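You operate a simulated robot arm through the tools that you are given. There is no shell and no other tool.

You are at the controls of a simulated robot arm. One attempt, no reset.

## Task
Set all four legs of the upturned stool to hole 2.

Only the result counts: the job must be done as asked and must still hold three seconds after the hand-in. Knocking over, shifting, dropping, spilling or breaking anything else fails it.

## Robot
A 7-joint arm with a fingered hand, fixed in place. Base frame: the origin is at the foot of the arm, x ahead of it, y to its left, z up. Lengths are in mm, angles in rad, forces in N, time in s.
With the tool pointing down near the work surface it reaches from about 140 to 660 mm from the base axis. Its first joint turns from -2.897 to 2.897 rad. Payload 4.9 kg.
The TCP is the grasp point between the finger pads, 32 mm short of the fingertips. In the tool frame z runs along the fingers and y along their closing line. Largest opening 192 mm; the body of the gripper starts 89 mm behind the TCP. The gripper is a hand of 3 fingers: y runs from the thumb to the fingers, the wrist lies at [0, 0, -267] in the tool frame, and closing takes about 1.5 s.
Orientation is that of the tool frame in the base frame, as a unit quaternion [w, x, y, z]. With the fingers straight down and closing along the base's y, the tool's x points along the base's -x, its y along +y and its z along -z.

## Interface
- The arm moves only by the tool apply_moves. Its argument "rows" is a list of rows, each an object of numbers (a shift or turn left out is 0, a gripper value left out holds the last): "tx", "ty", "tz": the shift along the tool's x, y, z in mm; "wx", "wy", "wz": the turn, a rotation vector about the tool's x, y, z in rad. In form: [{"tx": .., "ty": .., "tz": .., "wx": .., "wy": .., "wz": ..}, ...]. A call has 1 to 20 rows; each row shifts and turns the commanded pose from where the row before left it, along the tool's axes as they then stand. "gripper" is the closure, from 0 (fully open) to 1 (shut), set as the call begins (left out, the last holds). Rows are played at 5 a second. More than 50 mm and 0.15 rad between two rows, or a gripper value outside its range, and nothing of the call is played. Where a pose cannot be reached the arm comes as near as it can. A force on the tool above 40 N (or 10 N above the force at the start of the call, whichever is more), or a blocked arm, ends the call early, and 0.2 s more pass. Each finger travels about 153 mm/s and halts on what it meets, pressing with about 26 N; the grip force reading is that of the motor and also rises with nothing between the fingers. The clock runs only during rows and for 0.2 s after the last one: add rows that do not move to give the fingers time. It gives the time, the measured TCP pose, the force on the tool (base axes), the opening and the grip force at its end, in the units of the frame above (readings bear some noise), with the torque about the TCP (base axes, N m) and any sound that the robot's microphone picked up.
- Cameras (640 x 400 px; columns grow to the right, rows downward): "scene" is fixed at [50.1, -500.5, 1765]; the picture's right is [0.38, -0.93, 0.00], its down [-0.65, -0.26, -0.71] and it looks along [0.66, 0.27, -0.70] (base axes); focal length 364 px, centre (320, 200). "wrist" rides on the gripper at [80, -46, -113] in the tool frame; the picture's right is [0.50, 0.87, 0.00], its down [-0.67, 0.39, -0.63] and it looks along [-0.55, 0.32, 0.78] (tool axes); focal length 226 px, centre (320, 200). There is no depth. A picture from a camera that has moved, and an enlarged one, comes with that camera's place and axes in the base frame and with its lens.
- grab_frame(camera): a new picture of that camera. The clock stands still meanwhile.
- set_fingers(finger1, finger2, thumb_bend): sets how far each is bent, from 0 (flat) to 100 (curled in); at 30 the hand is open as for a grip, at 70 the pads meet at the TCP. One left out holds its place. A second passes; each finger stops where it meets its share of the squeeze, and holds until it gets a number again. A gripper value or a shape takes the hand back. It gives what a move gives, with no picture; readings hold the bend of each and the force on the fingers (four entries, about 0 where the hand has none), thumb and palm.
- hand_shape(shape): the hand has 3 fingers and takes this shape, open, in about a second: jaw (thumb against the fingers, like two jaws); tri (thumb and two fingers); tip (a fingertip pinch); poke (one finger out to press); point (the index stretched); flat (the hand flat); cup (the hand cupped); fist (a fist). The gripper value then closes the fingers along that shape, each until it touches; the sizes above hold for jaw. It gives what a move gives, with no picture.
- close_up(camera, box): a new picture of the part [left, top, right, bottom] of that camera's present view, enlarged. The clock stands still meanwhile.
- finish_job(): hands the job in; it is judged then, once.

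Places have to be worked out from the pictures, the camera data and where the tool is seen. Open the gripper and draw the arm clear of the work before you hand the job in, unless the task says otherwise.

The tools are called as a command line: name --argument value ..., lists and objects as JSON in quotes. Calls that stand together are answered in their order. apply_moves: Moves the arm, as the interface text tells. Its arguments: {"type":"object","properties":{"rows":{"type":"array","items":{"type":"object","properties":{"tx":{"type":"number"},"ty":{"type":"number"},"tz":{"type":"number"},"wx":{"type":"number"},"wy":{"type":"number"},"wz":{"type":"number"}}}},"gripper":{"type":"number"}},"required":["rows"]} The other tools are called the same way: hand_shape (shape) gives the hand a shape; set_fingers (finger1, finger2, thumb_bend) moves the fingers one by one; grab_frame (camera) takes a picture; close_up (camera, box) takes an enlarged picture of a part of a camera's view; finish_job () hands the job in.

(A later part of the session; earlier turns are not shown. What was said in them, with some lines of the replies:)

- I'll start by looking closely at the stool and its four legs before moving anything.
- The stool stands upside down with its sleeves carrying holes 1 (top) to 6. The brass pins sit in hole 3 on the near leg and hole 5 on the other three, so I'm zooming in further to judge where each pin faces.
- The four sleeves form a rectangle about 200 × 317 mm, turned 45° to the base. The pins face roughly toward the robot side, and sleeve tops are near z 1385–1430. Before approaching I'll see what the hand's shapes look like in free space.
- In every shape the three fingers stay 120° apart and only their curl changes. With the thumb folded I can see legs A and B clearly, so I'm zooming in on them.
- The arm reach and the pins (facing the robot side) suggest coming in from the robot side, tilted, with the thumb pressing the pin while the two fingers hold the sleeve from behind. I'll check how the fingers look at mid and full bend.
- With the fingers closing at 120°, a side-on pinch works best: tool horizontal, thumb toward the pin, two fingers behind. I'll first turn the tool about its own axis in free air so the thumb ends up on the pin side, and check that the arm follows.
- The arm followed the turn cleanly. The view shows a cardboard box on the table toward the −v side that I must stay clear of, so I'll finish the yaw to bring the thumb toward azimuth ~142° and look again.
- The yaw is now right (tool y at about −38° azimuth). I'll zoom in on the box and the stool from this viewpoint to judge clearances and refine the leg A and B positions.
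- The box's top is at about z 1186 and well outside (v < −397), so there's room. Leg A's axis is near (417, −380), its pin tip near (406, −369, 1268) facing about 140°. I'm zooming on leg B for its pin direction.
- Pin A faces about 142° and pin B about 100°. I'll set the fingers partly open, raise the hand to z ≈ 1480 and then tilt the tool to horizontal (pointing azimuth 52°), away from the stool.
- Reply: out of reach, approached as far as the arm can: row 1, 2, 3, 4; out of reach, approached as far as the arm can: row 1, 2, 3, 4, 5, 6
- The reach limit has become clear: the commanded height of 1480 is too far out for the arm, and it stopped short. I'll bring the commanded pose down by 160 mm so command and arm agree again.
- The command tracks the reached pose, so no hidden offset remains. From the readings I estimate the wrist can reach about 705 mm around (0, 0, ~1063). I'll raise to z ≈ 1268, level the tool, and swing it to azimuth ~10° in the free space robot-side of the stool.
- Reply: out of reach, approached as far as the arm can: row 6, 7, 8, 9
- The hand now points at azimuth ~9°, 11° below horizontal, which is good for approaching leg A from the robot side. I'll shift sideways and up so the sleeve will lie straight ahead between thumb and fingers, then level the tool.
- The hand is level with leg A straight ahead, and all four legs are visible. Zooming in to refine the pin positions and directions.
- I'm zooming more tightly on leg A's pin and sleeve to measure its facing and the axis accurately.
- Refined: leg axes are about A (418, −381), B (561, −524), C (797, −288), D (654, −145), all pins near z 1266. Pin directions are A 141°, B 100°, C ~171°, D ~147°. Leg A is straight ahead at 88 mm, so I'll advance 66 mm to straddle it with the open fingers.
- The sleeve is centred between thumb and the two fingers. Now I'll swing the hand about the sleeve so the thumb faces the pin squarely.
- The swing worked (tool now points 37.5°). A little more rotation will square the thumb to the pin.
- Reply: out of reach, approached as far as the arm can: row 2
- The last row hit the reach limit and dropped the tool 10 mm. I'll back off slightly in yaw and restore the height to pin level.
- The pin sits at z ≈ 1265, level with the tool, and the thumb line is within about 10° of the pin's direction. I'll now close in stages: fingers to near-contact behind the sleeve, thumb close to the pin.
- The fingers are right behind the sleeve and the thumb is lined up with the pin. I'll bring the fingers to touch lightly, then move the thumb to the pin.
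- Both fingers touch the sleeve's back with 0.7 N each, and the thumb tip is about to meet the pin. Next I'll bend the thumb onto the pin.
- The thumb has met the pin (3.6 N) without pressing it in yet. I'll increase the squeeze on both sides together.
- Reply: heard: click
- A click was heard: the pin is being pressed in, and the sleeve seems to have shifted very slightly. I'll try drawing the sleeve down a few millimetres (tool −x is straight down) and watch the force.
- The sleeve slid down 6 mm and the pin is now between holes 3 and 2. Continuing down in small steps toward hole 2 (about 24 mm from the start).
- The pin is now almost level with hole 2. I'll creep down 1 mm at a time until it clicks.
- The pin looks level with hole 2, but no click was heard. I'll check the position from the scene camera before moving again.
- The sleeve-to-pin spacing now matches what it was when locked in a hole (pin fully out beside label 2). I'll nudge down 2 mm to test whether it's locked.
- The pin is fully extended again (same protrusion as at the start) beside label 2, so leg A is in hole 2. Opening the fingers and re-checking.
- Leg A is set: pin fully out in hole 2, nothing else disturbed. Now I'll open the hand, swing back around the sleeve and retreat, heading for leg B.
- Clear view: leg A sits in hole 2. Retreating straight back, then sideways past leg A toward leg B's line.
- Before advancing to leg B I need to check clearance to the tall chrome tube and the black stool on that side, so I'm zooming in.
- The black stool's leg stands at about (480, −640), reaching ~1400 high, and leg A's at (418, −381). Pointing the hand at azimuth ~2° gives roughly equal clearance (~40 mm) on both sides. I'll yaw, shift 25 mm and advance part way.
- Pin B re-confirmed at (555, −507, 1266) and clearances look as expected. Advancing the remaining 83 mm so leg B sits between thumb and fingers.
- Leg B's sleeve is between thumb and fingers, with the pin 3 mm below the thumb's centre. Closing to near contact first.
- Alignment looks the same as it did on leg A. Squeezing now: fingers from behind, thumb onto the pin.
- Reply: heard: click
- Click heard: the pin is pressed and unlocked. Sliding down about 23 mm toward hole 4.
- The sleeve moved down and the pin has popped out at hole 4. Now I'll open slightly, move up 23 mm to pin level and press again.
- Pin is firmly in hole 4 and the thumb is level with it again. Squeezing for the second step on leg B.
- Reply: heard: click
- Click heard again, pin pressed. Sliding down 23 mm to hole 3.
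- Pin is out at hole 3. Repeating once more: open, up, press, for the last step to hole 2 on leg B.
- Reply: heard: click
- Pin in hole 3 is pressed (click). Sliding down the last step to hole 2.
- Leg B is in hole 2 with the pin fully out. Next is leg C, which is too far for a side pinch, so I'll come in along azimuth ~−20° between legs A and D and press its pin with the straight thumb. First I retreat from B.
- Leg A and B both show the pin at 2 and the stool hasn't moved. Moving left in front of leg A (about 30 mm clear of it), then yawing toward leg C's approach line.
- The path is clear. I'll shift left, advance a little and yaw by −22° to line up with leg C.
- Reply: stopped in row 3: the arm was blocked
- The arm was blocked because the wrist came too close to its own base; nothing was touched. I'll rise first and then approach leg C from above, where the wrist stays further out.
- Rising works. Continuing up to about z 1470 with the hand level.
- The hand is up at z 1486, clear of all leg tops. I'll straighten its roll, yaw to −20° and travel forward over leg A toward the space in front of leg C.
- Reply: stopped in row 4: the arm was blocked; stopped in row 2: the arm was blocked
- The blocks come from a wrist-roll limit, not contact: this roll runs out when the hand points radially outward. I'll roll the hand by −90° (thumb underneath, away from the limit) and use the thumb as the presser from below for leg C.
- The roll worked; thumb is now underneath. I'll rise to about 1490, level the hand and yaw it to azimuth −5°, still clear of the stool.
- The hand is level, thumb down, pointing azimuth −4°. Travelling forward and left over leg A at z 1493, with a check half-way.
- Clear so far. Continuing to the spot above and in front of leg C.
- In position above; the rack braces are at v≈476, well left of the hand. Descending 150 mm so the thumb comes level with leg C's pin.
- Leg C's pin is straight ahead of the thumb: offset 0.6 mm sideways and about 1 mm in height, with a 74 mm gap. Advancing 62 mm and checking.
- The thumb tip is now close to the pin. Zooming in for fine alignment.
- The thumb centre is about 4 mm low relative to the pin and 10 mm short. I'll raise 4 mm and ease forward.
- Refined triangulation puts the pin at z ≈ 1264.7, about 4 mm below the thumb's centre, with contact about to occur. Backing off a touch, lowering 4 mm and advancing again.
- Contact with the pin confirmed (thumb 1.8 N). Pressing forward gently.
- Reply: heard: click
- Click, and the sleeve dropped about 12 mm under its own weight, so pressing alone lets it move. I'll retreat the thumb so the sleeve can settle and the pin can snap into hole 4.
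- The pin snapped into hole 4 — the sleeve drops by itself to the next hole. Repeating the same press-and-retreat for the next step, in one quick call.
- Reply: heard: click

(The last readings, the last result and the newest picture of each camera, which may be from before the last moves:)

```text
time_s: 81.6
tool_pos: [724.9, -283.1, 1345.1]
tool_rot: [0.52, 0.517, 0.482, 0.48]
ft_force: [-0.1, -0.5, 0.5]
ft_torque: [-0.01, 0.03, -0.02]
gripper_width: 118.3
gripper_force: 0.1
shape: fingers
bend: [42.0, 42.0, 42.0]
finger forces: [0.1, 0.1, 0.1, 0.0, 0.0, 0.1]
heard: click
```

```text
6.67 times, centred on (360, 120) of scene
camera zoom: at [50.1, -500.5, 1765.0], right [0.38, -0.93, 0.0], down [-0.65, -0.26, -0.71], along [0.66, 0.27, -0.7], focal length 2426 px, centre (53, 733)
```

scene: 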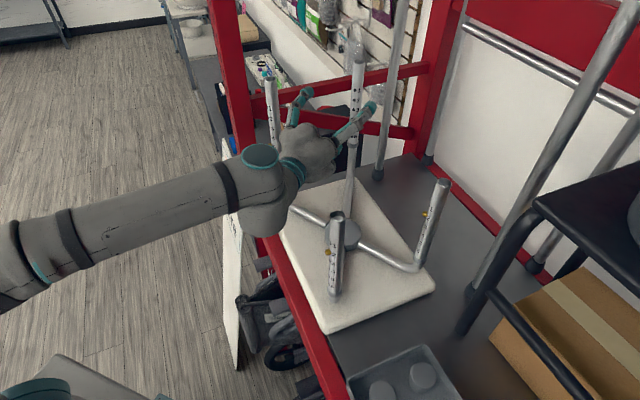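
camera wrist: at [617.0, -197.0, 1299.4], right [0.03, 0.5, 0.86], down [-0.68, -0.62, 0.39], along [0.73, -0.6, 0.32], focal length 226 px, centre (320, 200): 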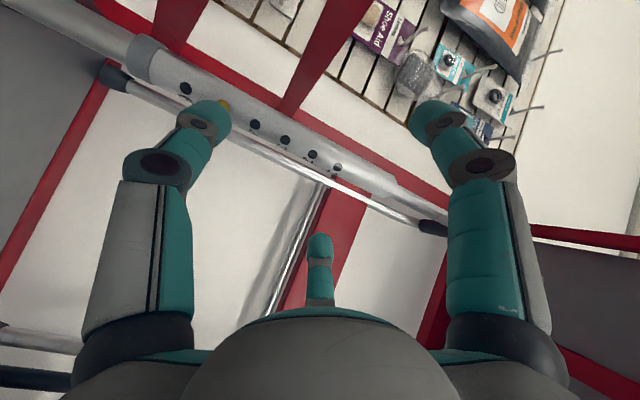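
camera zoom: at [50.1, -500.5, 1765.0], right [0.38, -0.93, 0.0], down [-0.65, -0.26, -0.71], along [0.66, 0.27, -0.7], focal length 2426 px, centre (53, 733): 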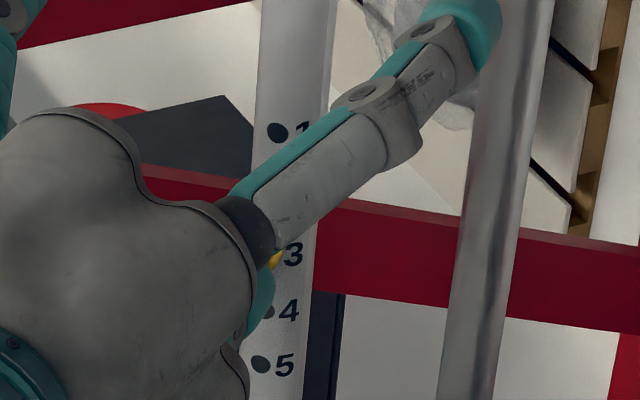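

Leg C is now in hole 3 (pin beside label 3). One more identical press-and-retreat for hole 2.

apply_moves --rows '[{"tz": 6.5}, {"tz": 2}, {"tz": 2}, {"tz": 1.6}, {"tz": -6}, {"tz": -6.1}, {}, {}]'

close_up --camera "wrist" --box '[160, 60, 280, 150]'

close_up --camera "scene" --box '[335, 90, 385, 150]'

```text
time_s: 83.4
tool_pos: [724.5, -284.6, 1345.9]
tool_rot: [0.519, 0.517, 0.482, 0.481]
ft_force: [0.1, 0.6, -0.6]
ft_torque: [0.03, 0.01, -0.01]
gripper_width: 118.3
gripper_force: 0.0
shape: fingers
bend: [42.0, 42.0, 42.0]
finger forces: [0.1, 0.0, 0.0, 0.1, 0.1, 0.0]
heard: click
```

```text
4.44 times, centred on (220, 105) of wrist
camera zoom: at [618.2, -197.0, 1298.8], right [0.03, 0.5, 0.86], down [-0.68, -0.62, 0.39], along [0.73, -0.6, 0.32], focal length 1005 px, centre (764, 622)
```

zoom: 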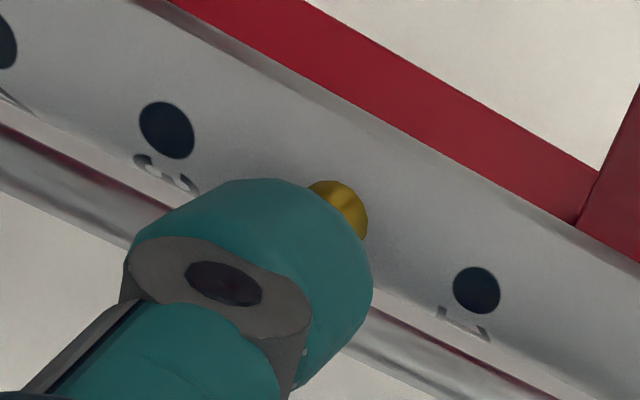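

```text
6.67 times, centred on (360, 120) of scene
camera zoom: at [50.1, -500.5, 1765.0], right [0.38, -0.93, 0.0], down [-0.65, -0.26, -0.71], along [0.66, 0.27, -0.7], focal length 2426 px, centre (53, 733)
```

zoom: 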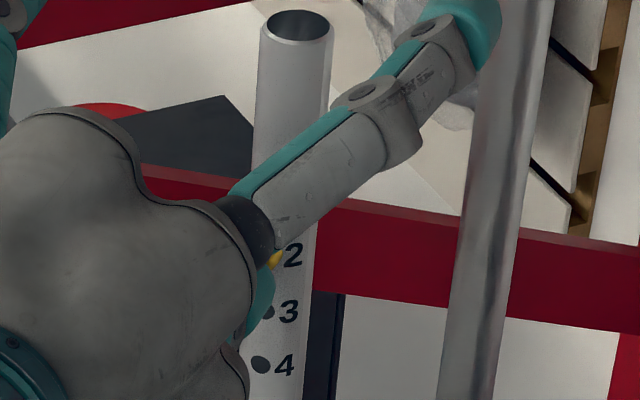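

Leg C is in hole 2. Now backing away, rising back to z ≈ 1495 and moving to leg D, which I'll treat the same way.

apply_moves --rows '[{"tz": -20}, {"tz": -25}, {"tz": -25}, {"ty": 30}, {"ty": 30}, {"ty": 30}, {"ty": 30}, {"ty": 30}, {"tz": -30}, {"tz": -30}, {"tz": -30}, {"tz": -30}]'

apply_moves --rows '[{"wy": -0.12}, {"wy": -0.12}, {"wy": -0.127}]'

grab_frame --camera "scene"

grab_frame --camera "wrist"

```text
time_s: 86.0
tool_pos: [534.6, -271.2, 1494.2]
tool_rot: [0.519, 0.516, 0.483, 0.481]
ft_force: [0.9, -0.2, -0.3]
ft_torque: [0.01, -0.04, 0.02]
gripper_width: 118.4
gripper_force: 0.0
shape: fingers
bend: [42.0, 42.0, 42.0]
finger forces: [0.0, 0.0, 0.0, 0.1, 0.0, 0.1]
```

```text
time_s: 86.8
tool_pos: [522.5, -294.0, 1490.9]
tool_rot: [0.583, 0.597, 0.392, 0.388]
ft_force: [-0.7, -0.8, 0.4]
ft_torque: [0.0, 0.08, 0.04]
gripper_width: 118.2
gripper_force: 0.1
shape: fingers
bend: [42.0, 42.0, 42.0]
finger forces: [0.0, 0.0, 0.0, 0.0, 0.0, 0.0]
out of reach, approached as far as the arm can: row 3
```

```text
taken
```

scene: 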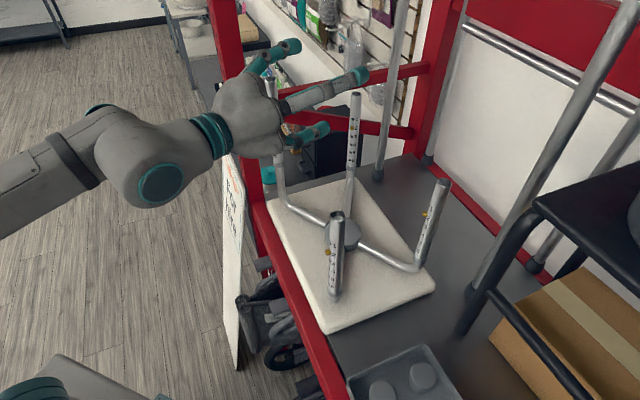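

```text
taken
camera wrist: at [450.1, -175.5, 1447.3], right [0.21, 0.45, 0.87], down [-0.84, -0.38, 0.39], along [0.5, -0.81, 0.3], focal length 226 px, centre (320, 200)
```

wrist: 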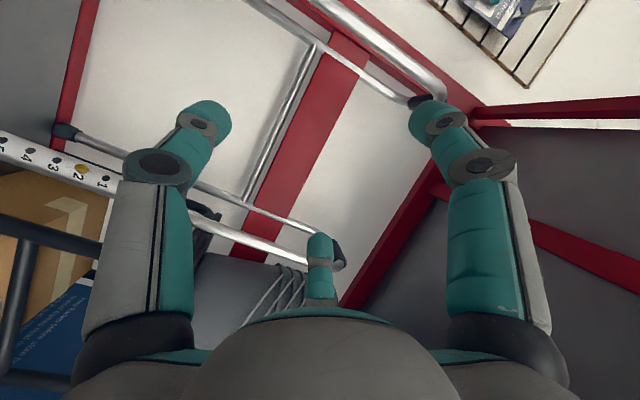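

There's a yaw limit near −23° in this roll, so for leg D I'll keep the hand at azimuth ~0° and push along the pin's direction instead. Yawing back, then moving left at height to stand in front of leg D.

apply_moves --rows '[{"wy": 0.134}, {"wy": 0.134}, {"wy": 0.134}, {"tx": 32}, {"tx": 32}, {"tx": 32}, {"tx": 32}, {"tx": 20}]'

grab_frame --camera "scene"

grab_frame --camera "wrist"

```text
time_s: 88.6
tool_pos: [535.0, -152.6, 1484.0]
tool_rot: [0.515, 0.53, 0.478, 0.475]
ft_force: [0.4, -0.2, 0.1]
ft_torque: [-0.01, -0.05, 0.02]
gripper_width: 118.3
gripper_force: 0.0
shape: fingers
bend: [42.0, 42.0, 42.0]
finger forces: [0.1, 0.0, 0.1, 0.1, 0.0, 0.0]
out of reach, approached as far as the arm can: row 1
```

```text
taken
```

scene: 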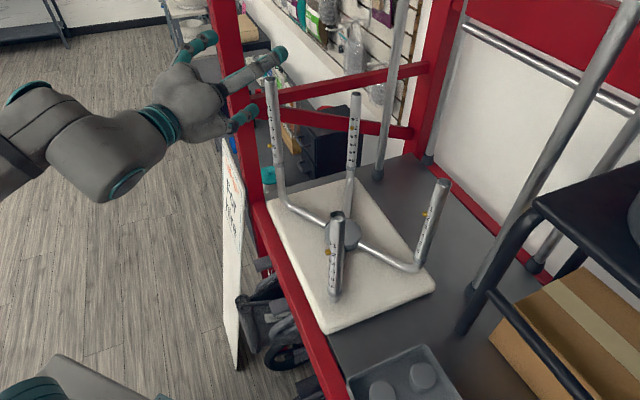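

```text
taken
camera wrist: at [429.7, -63.4, 1440.9], right [0.06, 0.49, 0.87], down [-0.68, -0.62, 0.39], along [0.73, -0.62, 0.29], focal length 226 px, centre (320, 200)
```

wrist: 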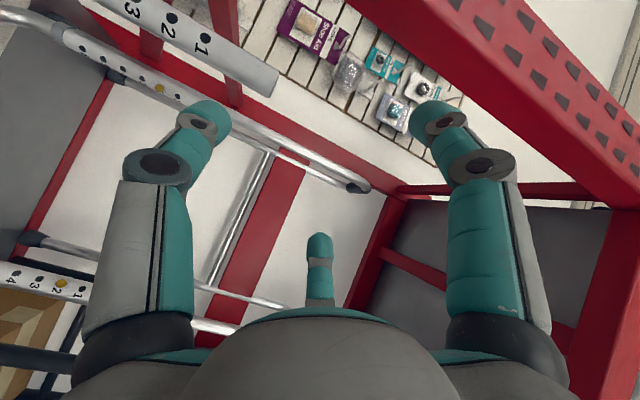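

All three finished legs are visible with pins at 2. I'll trim the yaw to ~0°, shift 17 mm left onto leg D's pin line and descend to pin height.

apply_moves --rows '[{"wy": 0.09}, {"tx": 17}, {"ty": -30}, {"ty": -30}, {"ty": -30}, {"ty": -25}, {"ty": -23}]'

grab_frame --camera "wrist"

close_up --camera "scene" --box '[200, 60, 340, 200]'

```text
time_s: 90.2
tool_pos: [530.5, -132.6, 1346.5]
tool_rot: [0.494, 0.508, 0.501, 0.497]
ft_force: [-0.3, -0.5, 0.3]
ft_torque: [0.01, 0.02, -0.02]
gripper_width: 118.3
gripper_force: 0.1
shape: fingers
bend: [42.0, 42.0, 42.0]
finger forces: [0.1, 0.0, 0.0, 0.0, 0.1, 0.0]
```

```text
taken
camera wrist: at [417.5, -52.4, 1303.2], right [0.02, 0.49, 0.87], down [-0.63, -0.67, 0.39], along [0.78, -0.55, 0.3], focal length 226 px, centre (320, 200)
```

wrist: 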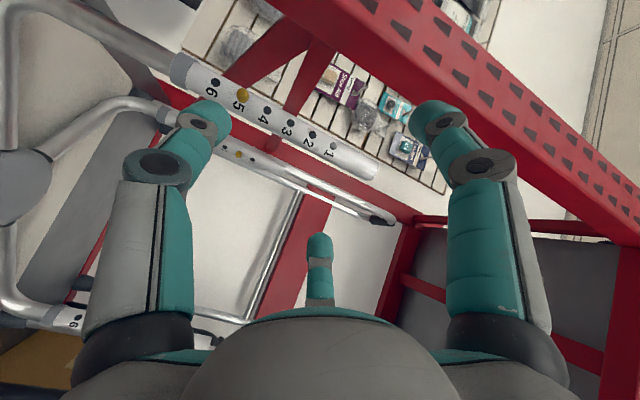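

```text
2.86 times, centred on (270, 130) of scene
camera zoom: at [50.1, -500.5, 1765.0], right [0.38, -0.93, 0.0], down [-0.65, -0.26, -0.71], along [0.66, 0.27, -0.7], focal length 1040 px, centre (463, 400)
```

zoom: 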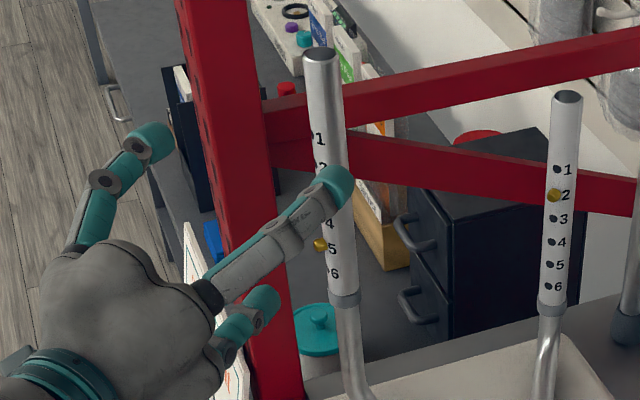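

Leg D's pin is at about (636, −137, 1265), and the thumb height already matches. I'll move to a pre-contact point 10 mm in front of the pin along its axis (azimuth −33°).

apply_moves --rows '[{"tx": 7}, {"tz": 14}, {"tz": 14}, {"tz": 13}, {"tz": 12}]'

close_up --camera "wrist" --box '[150, 50, 290, 155]'

close_up --camera "scene" --box '[240, 110, 300, 170]'

```text
time_s: 91.4
tool_pos: [586.3, -125.4, 1345.0]
tool_rot: [0.493, 0.508, 0.502, 0.497]
ft_force: [-0.8, -1.0, 0.4]
ft_torque: [0.0, 0.05, 0.0]
gripper_width: 118.4
gripper_force: 0.1
shape: fingers
bend: [42.0, 42.0, 42.0]
finger forces: [0.1, 0.0, 0.1, 0.0, 0.0, 0.1]
```

```text
3.81 times, centred on (220, 102) of wrist
camera zoom: at [472.4, -45.9, 1301.8], right [0.02, 0.49, 0.87], down [-0.62, -0.67, 0.39], along [0.78, -0.55, 0.29], focal length 861 px, centre (701, 571)
```

zoom: 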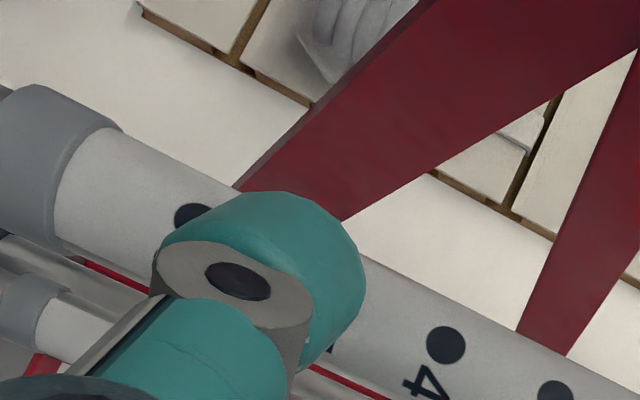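

```text
6.67 times, centred on (270, 140) of scene
camera zoom: at [50.1, -500.5, 1765.0], right [0.38, -0.93, 0.0], down [-0.65, -0.26, -0.71], along [0.66, 0.27, -0.7], focal length 2426 px, centre (653, 600)
```

zoom: 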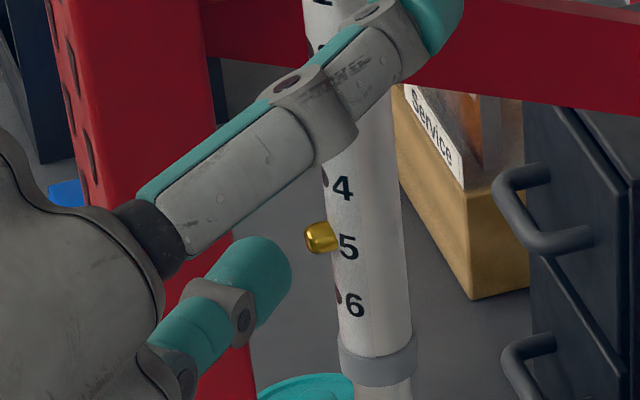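

The thumb is 20 mm from the pin (centre to tip) exactly along the pin's axis, at matching height. Easing in along that axis, 6 mm first.

apply_moves --rows '[{"tz": 1.7, "tx": -1}, {"tz": 1.7, "tx": -1}, {"tz": 1.7, "tx": -1.1}]'

close_up --camera "scene" --box '[240, 110, 300, 170]'

close_up --camera "wrist" --box '[150, 50, 290, 155]'

```text
time_s: 92.2
tool_pos: [588.2, -129.9, 1344.3]
tool_rot: [0.493, 0.508, 0.502, 0.497]
ft_force: [-0.3, 0.2, 0.3]
ft_torque: [-0.01, -0.01, 0.02]
gripper_width: 118.3
gripper_force: 0.1
shape: fingers
bend: [42.0, 42.0, 42.0]
finger forces: [0.0, 0.0, 0.1, 0.1, 0.1, 0.1]
```

```text
6.67 times, centred on (270, 140) of scene
camera zoom: at [50.1, -500.5, 1765.0], right [0.38, -0.93, 0.0], down [-0.65, -0.26, -0.71], along [0.66, 0.27, -0.7], focal length 2426 px, centre (653, 600)
```

zoom: 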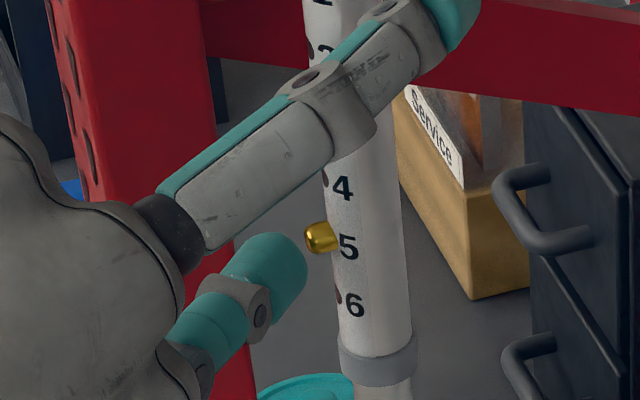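

```text
3.81 times, centred on (220, 102) of wrist
camera zoom: at [476.3, -49.8, 1302.0], right [0.02, 0.49, 0.87], down [-0.63, -0.67, 0.39], along [0.78, -0.55, 0.29], focal length 861 px, centre (701, 571)
```

zoom: 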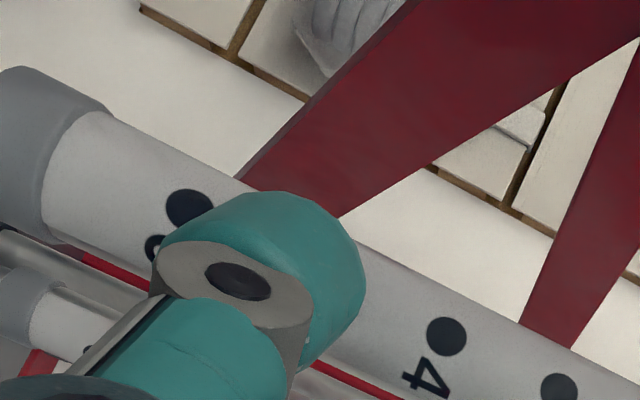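

The thumb is nearly touching; the scene view suggests it's a couple of millimetres low, so I'll raise 2 mm and ease forward until contact.

apply_moves --rows '[{"ty": 2}, {"tz": 1.3, "tx": -0.8}, {"tz": 1.3, "tx": -0.8}]'

close_up --camera "scene" --box '[240, 110, 300, 170]'

```text
time_s: 93.0
tool_pos: [592.5, -130.3, 1347.4]
tool_rot: [0.493, 0.509, 0.502, 0.497]
ft_force: [0.1, 1.0, -0.4]
ft_torque: [-0.03, -0.03, -0.01]
gripper_width: 118.4
gripper_force: 0.0
shape: fingers
bend: [42.0, 42.0, 42.0]
finger forces: [0.0, 0.1, 0.1, 0.0, 0.1, 0.1]
```

```text
6.67 times, centred on (270, 140) of scene
camera zoom: at [50.1, -500.5, 1765.0], right [0.38, -0.93, 0.0], down [-0.65, -0.26, -0.71], along [0.66, 0.27, -0.7], focal length 2426 px, centre (653, 600)
```

zoom: 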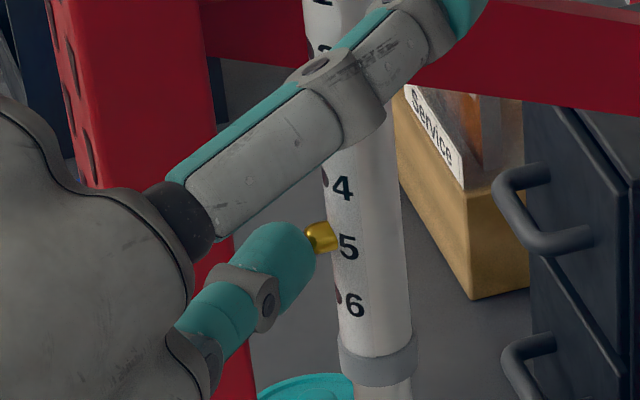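

The thumb end is at the pin tip, about 2 mm low. Raising 1.5 mm more and pressing forward in small steps.

apply_moves --rows '[{"ty": 1.5}, {"tz": 1.3, "tx": -0.8}, {"tz": 1.3, "tx": -0.8}]'

close_up --camera "scene" --box '[240, 110, 300, 170]'

```text
time_s: 93.8
tool_pos: [594.8, -132.6, 1348.3]
tool_rot: [0.492, 0.509, 0.501, 0.498]
ft_force: [-3.1, 1.2, 1.1]
ft_torque: [0.22, 0.18, 0.11]
gripper_width: 118.3
gripper_force: 1.7
shape: fingers
bend: [42.0, 42.0, 42.0]
finger forces: [0.1, 0.1, 0.0, 0.0, 3.2, 0.1]
```

```text
6.67 times, centred on (270, 140) of scene
camera zoom: at [50.1, -500.5, 1765.0], right [0.38, -0.93, 0.0], down [-0.65, -0.26, -0.71], along [0.66, 0.27, -0.7], focal length 2426 px, centre (653, 600)
```

zoom: 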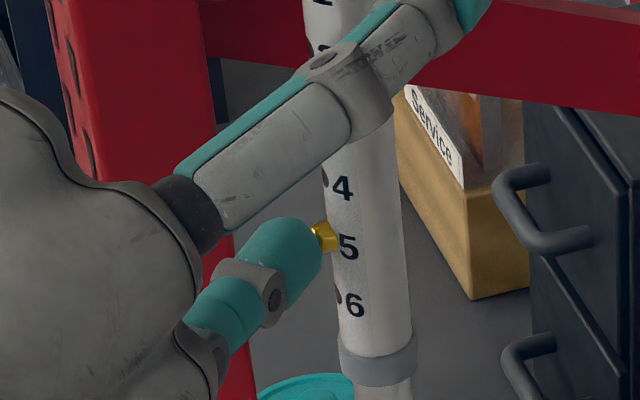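

Contact with pin D (3.2 N). Pressing ~5 mm along the pin axis, then retreating at once so the sleeve can drop one hole.

apply_moves --rows '[{"tz": 1.5, "tx": -0.9}, {"tz": 1.5, "tx": -0.9}, {"tz": 1.3, "tx": -0.8}, {"tz": -4.3, "tx": 2.6}, {"tz": -4.3, "tx": 2.6}, {}, {}]'

close_up --camera "scene" --box '[240, 110, 300, 170]'

close_up --camera "wrist" --box '[150, 50, 290, 155]'

```text
time_s: 95.4
tool_pos: [590.8, -130.4, 1349.6]
tool_rot: [0.493, 0.507, 0.502, 0.497]
ft_force: [0.7, 0.3, -0.4]
ft_torque: [-0.02, 0.01, 0.0]
gripper_width: 118.8
gripper_force: 0.0
shape: fingers
bend: [42.0, 42.0, 42.0]
finger forces: [0.0, 0.0, 0.1, 0.0, 0.0, 0.1]
heard: click
```

```text
6.67 times, centred on (270, 140) of scene
camera zoom: at [50.1, -500.5, 1765.0], right [0.38, -0.93, 0.0], down [-0.65, -0.26, -0.71], along [0.66, 0.27, -0.7], focal length 2426 px, centre (653, 600)
```

zoom: 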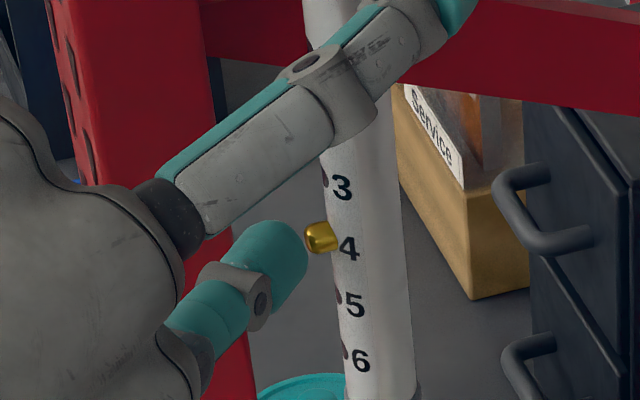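

```text
3.81 times, centred on (220, 102) of wrist
camera zoom: at [477.5, -49.8, 1306.3], right [0.02, 0.49, 0.87], down [-0.63, -0.67, 0.39], along [0.78, -0.55, 0.29], focal length 861 px, centre (701, 571)
```

zoom: 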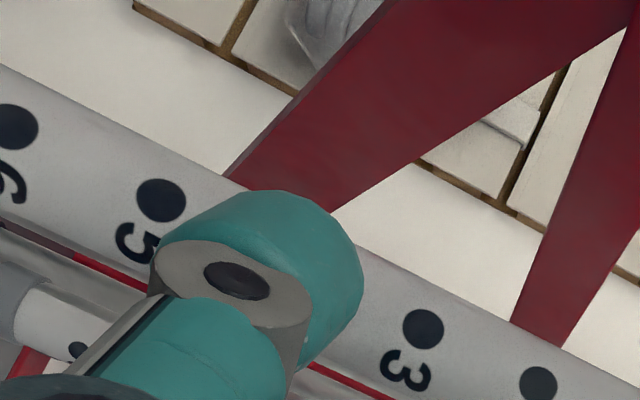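

Click — leg D now in hole 4. Repeating the identical press-and-retreat for hole 3.

apply_moves --rows '[{"tz": 2.15, "tx": -1.3}, {"tz": 2.15, "tx": -1.3}, {"tz": 1.5, "tx": -0.9}, {"tz": 1.5, "tx": -0.9}, {"tz": 1.3, "tx": -0.8}, {"tz": -4.3, "tx": 2.6}, {"tz": -4.3, "tx": 2.6}, {}, {}]'

close_up --camera "scene" --box '[240, 110, 300, 170]'

```text
time_s: 97.4
tool_pos: [590.4, -130.6, 1348.8]
tool_rot: [0.493, 0.508, 0.502, 0.497]
ft_force: [0.4, 0.0, -0.9]
ft_torque: [0.01, -0.03, -0.02]
gripper_width: 118.6
gripper_force: 0.0
shape: fingers
bend: [42.0, 42.0, 42.0]
finger forces: [0.1, 0.0, 0.0, 0.0, 0.1, 0.0]
heard: click
```

```text
6.67 times, centred on (270, 140) of scene
camera zoom: at [50.1, -500.5, 1765.0], right [0.38, -0.93, 0.0], down [-0.65, -0.26, -0.71], along [0.66, 0.27, -0.7], focal length 2426 px, centre (653, 600)
```

zoom: 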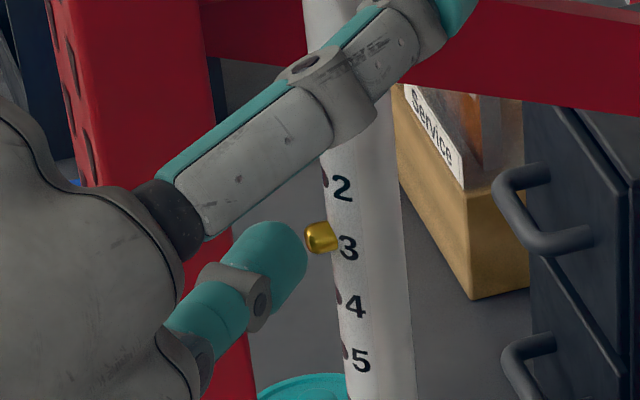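

Hole 3 reached. One last identical press for hole 2 on leg D.

apply_moves --rows '[{"tz": 2.15, "tx": -1.3}, {"tz": 2.15, "tx": -1.3}, {"tz": 1.5, "tx": -0.9}, {"tz": 1.5, "tx": -0.9}, {"tz": 1.3, "tx": -0.8}, {"tz": -4.3, "tx": 2.6}, {"tz": -4.3, "tx": 2.6}, {}, {}]'

close_up --camera "scene" --box '[240, 110, 300, 170]'

grab_frame --camera "scene"

```text
time_s: 99.4
tool_pos: [589.8, -131.0, 1348.5]
tool_rot: [0.493, 0.508, 0.502, 0.497]
ft_force: [0.1, 0.5, 0.2]
ft_torque: [-0.03, 0.0, 0.01]
gripper_width: 118.6
gripper_force: 0.2
shape: fingers
bend: [42.0, 42.0, 42.0]
finger forces: [0.1, 0.0, 0.0, 0.0, 0.0, 0.0]
heard: click
```

```text
6.67 times, centred on (270, 140) of scene
camera zoom: at [50.1, -500.5, 1765.0], right [0.38, -0.93, 0.0], down [-0.65, -0.26, -0.71], along [0.66, 0.27, -0.7], focal length 2426 px, centre (653, 600)
```

zoom: 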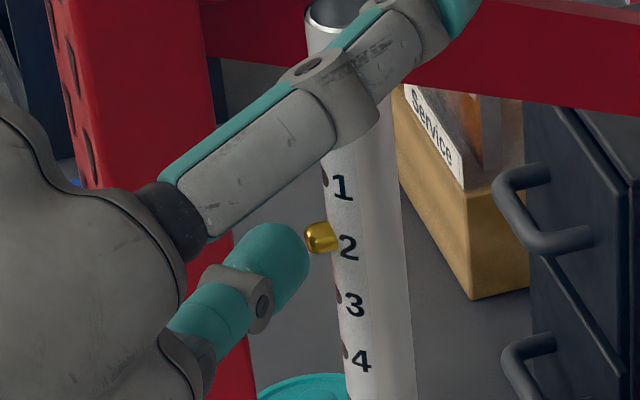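

```text
taken
```

scene: 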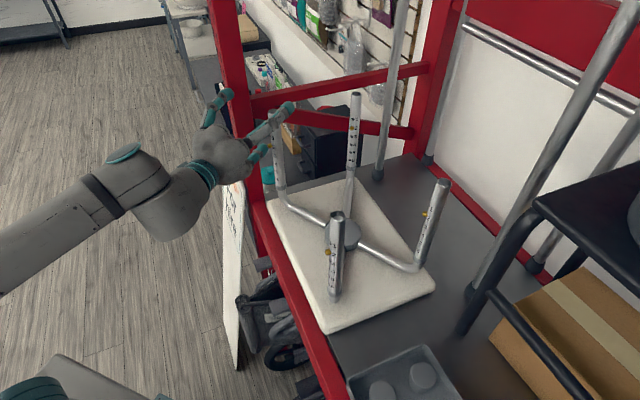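

All four legs now show hole 2. Retreating the hand straight back and up, clear of the work.

apply_moves --rows '[{"tz": -15, "tx": 3}, {"tz": -20}, {"tz": -25}, {"ty": 28}, {"ty": 28}, {"ty": 28}, {"ty": 28}, {"ty": 28}]'

apply_moves --rows '[{"tz": -20}, {"tz": -20}, {}]'

grab_frame --camera "scene"

close_up --camera "scene" --box '[250, 80, 450, 200]'

close_up --camera "scene" --box '[300, 170, 480, 310]'

```text
time_s: 101.2
tool_pos: [533.9, -127.5, 1492.2]
tool_rot: [0.492, 0.509, 0.502, 0.497]
ft_force: [0.0, -0.3, 0.1]
ft_torque: [-0.02, 0.0, -0.02]
gripper_width: 118.3
gripper_force: 0.1
shape: fingers
bend: [42.0, 42.0, 42.0]
finger forces: [0.0, 0.1, 0.0, 0.0, 0.1, 0.1]
```

```text
time_s: 102.0
tool_pos: [492.3, -129.4, 1490.6]
tool_rot: [0.493, 0.508, 0.502, 0.497]
ft_force: [0.2, 0.5, 0.3]
ft_torque: [-0.02, 0.0, 0.01]
gripper_width: 118.6
gripper_force: 0.0
shape: fingers
bend: [42.0, 42.0, 42.0]
finger forces: [0.1, 0.0, 0.1, 0.0, 0.0, 0.0]
```

```text
taken
```

scene: 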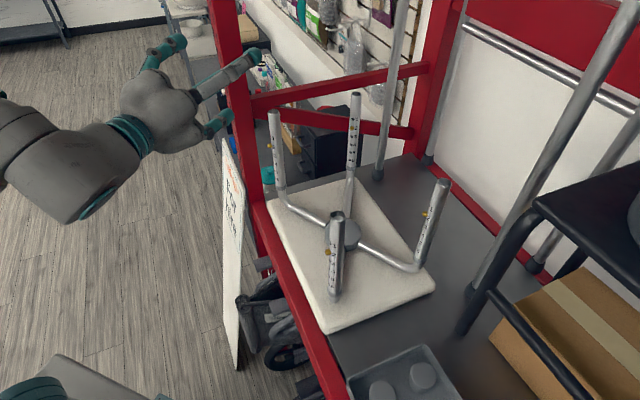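

```text
3.20 times, centred on (350, 140) of scene
camera zoom: at [50.1, -500.5, 1765.0], right [0.38, -0.93, 0.0], down [-0.65, -0.26, -0.71], along [0.66, 0.27, -0.7], focal length 1164 px, centre (224, 392)
```

zoom: 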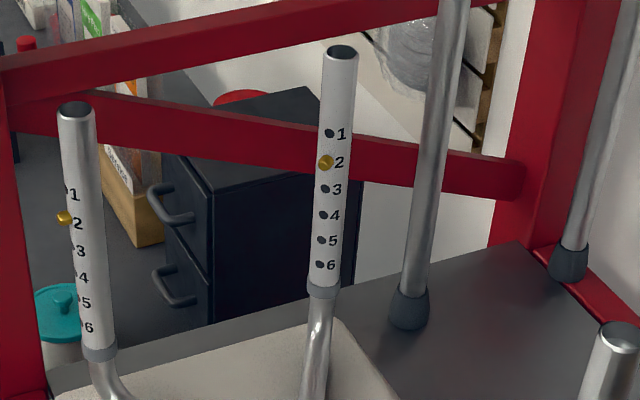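

```text
2.86 times, centred on (390, 240) of scene
camera zoom: at [50.1, -500.5, 1765.0], right [0.38, -0.93, 0.0], down [-0.65, -0.26, -0.71], along [0.66, 0.27, -0.7], focal length 1040 px, centre (120, 86)
```

zoom: 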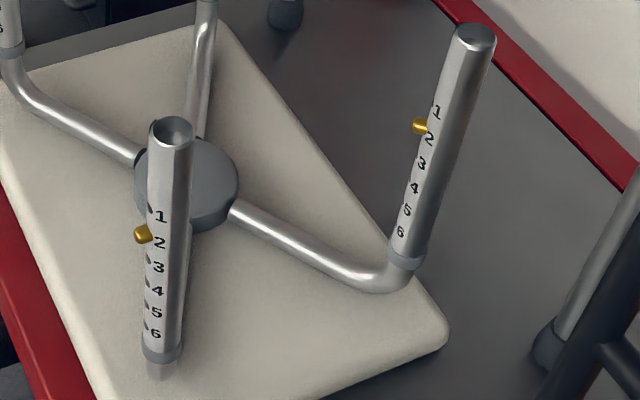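

All four pins are fully out at hole 2, the stool sits where it was, and nothing else has moved. Opening the hand fully and letting things settle before handing in.

apply_moves --rows '[{}, {}, {}, {}, {}, {}, {}, {}, {}, {}]' --gripper 0

grab_frame --camera "scene"

close_up --camera "scene" --box '[250, 80, 470, 300]'

```text
time_s: 104.2
tool_pos: [492.6, -129.3, 1490.3]
tool_rot: [0.494, 0.508, 0.502, 0.496]
ft_force: [-0.5, 0.3, 1.1]
ft_torque: [0.02, 0.02, 0.03]
gripper_width: 184.8
gripper_force: 0.0
shape: jaw
bend: [28.0, 28.0, 28.0]
finger forces: [0.1, 0.0, 0.0, 0.0, 0.0, 0.1]
```

```text
taken
```

scene: 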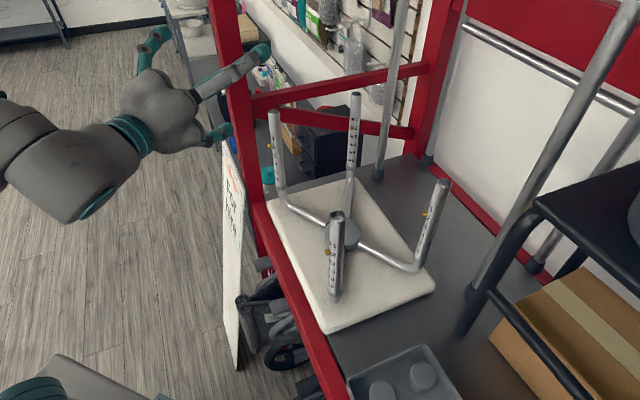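

```text
1.82 times, centred on (360, 190) of scene
camera zoom: at [50.1, -500.5, 1765.0], right [0.38, -0.93, 0.0], down [-0.65, -0.26, -0.71], along [0.66, 0.27, -0.7], focal length 662 px, centre (247, 218)
```

zoom: 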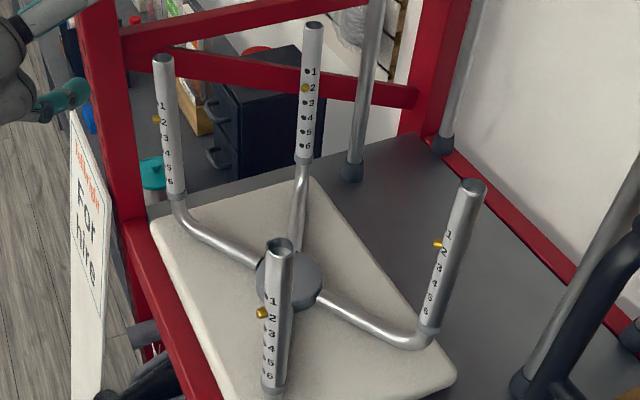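

All four pins stand firmly in hole 2, the hand is open and clear, and the surroundings are undisturbed. Handing in the job.

finish_job

```text
The job is handed in.
```

All four legs of the upturned stool are set to hole 2, and the job is handed in. In the last pictures before hand-in, each brass pin stood fully out beside the number 2.

- **Near and right legs:** I pinched each sleeve, pressed its pin with the thumb and slid the sleeve down. The near leg took one hole (from 3) and the right leg took three (from 5).
- **Far and left legs:** I pressed each pin with the thumb and backed off. The sleeve then dropped by itself to the next hole, three times per leg (from 5).

In the pictures the stool stayed where it was and nothing around it moved. The arm stopped short or was blocked a few times at its own joint limits. I saw no sign of contact in the pictures or force readings. At hand-in the hand was open and clear of the stool.
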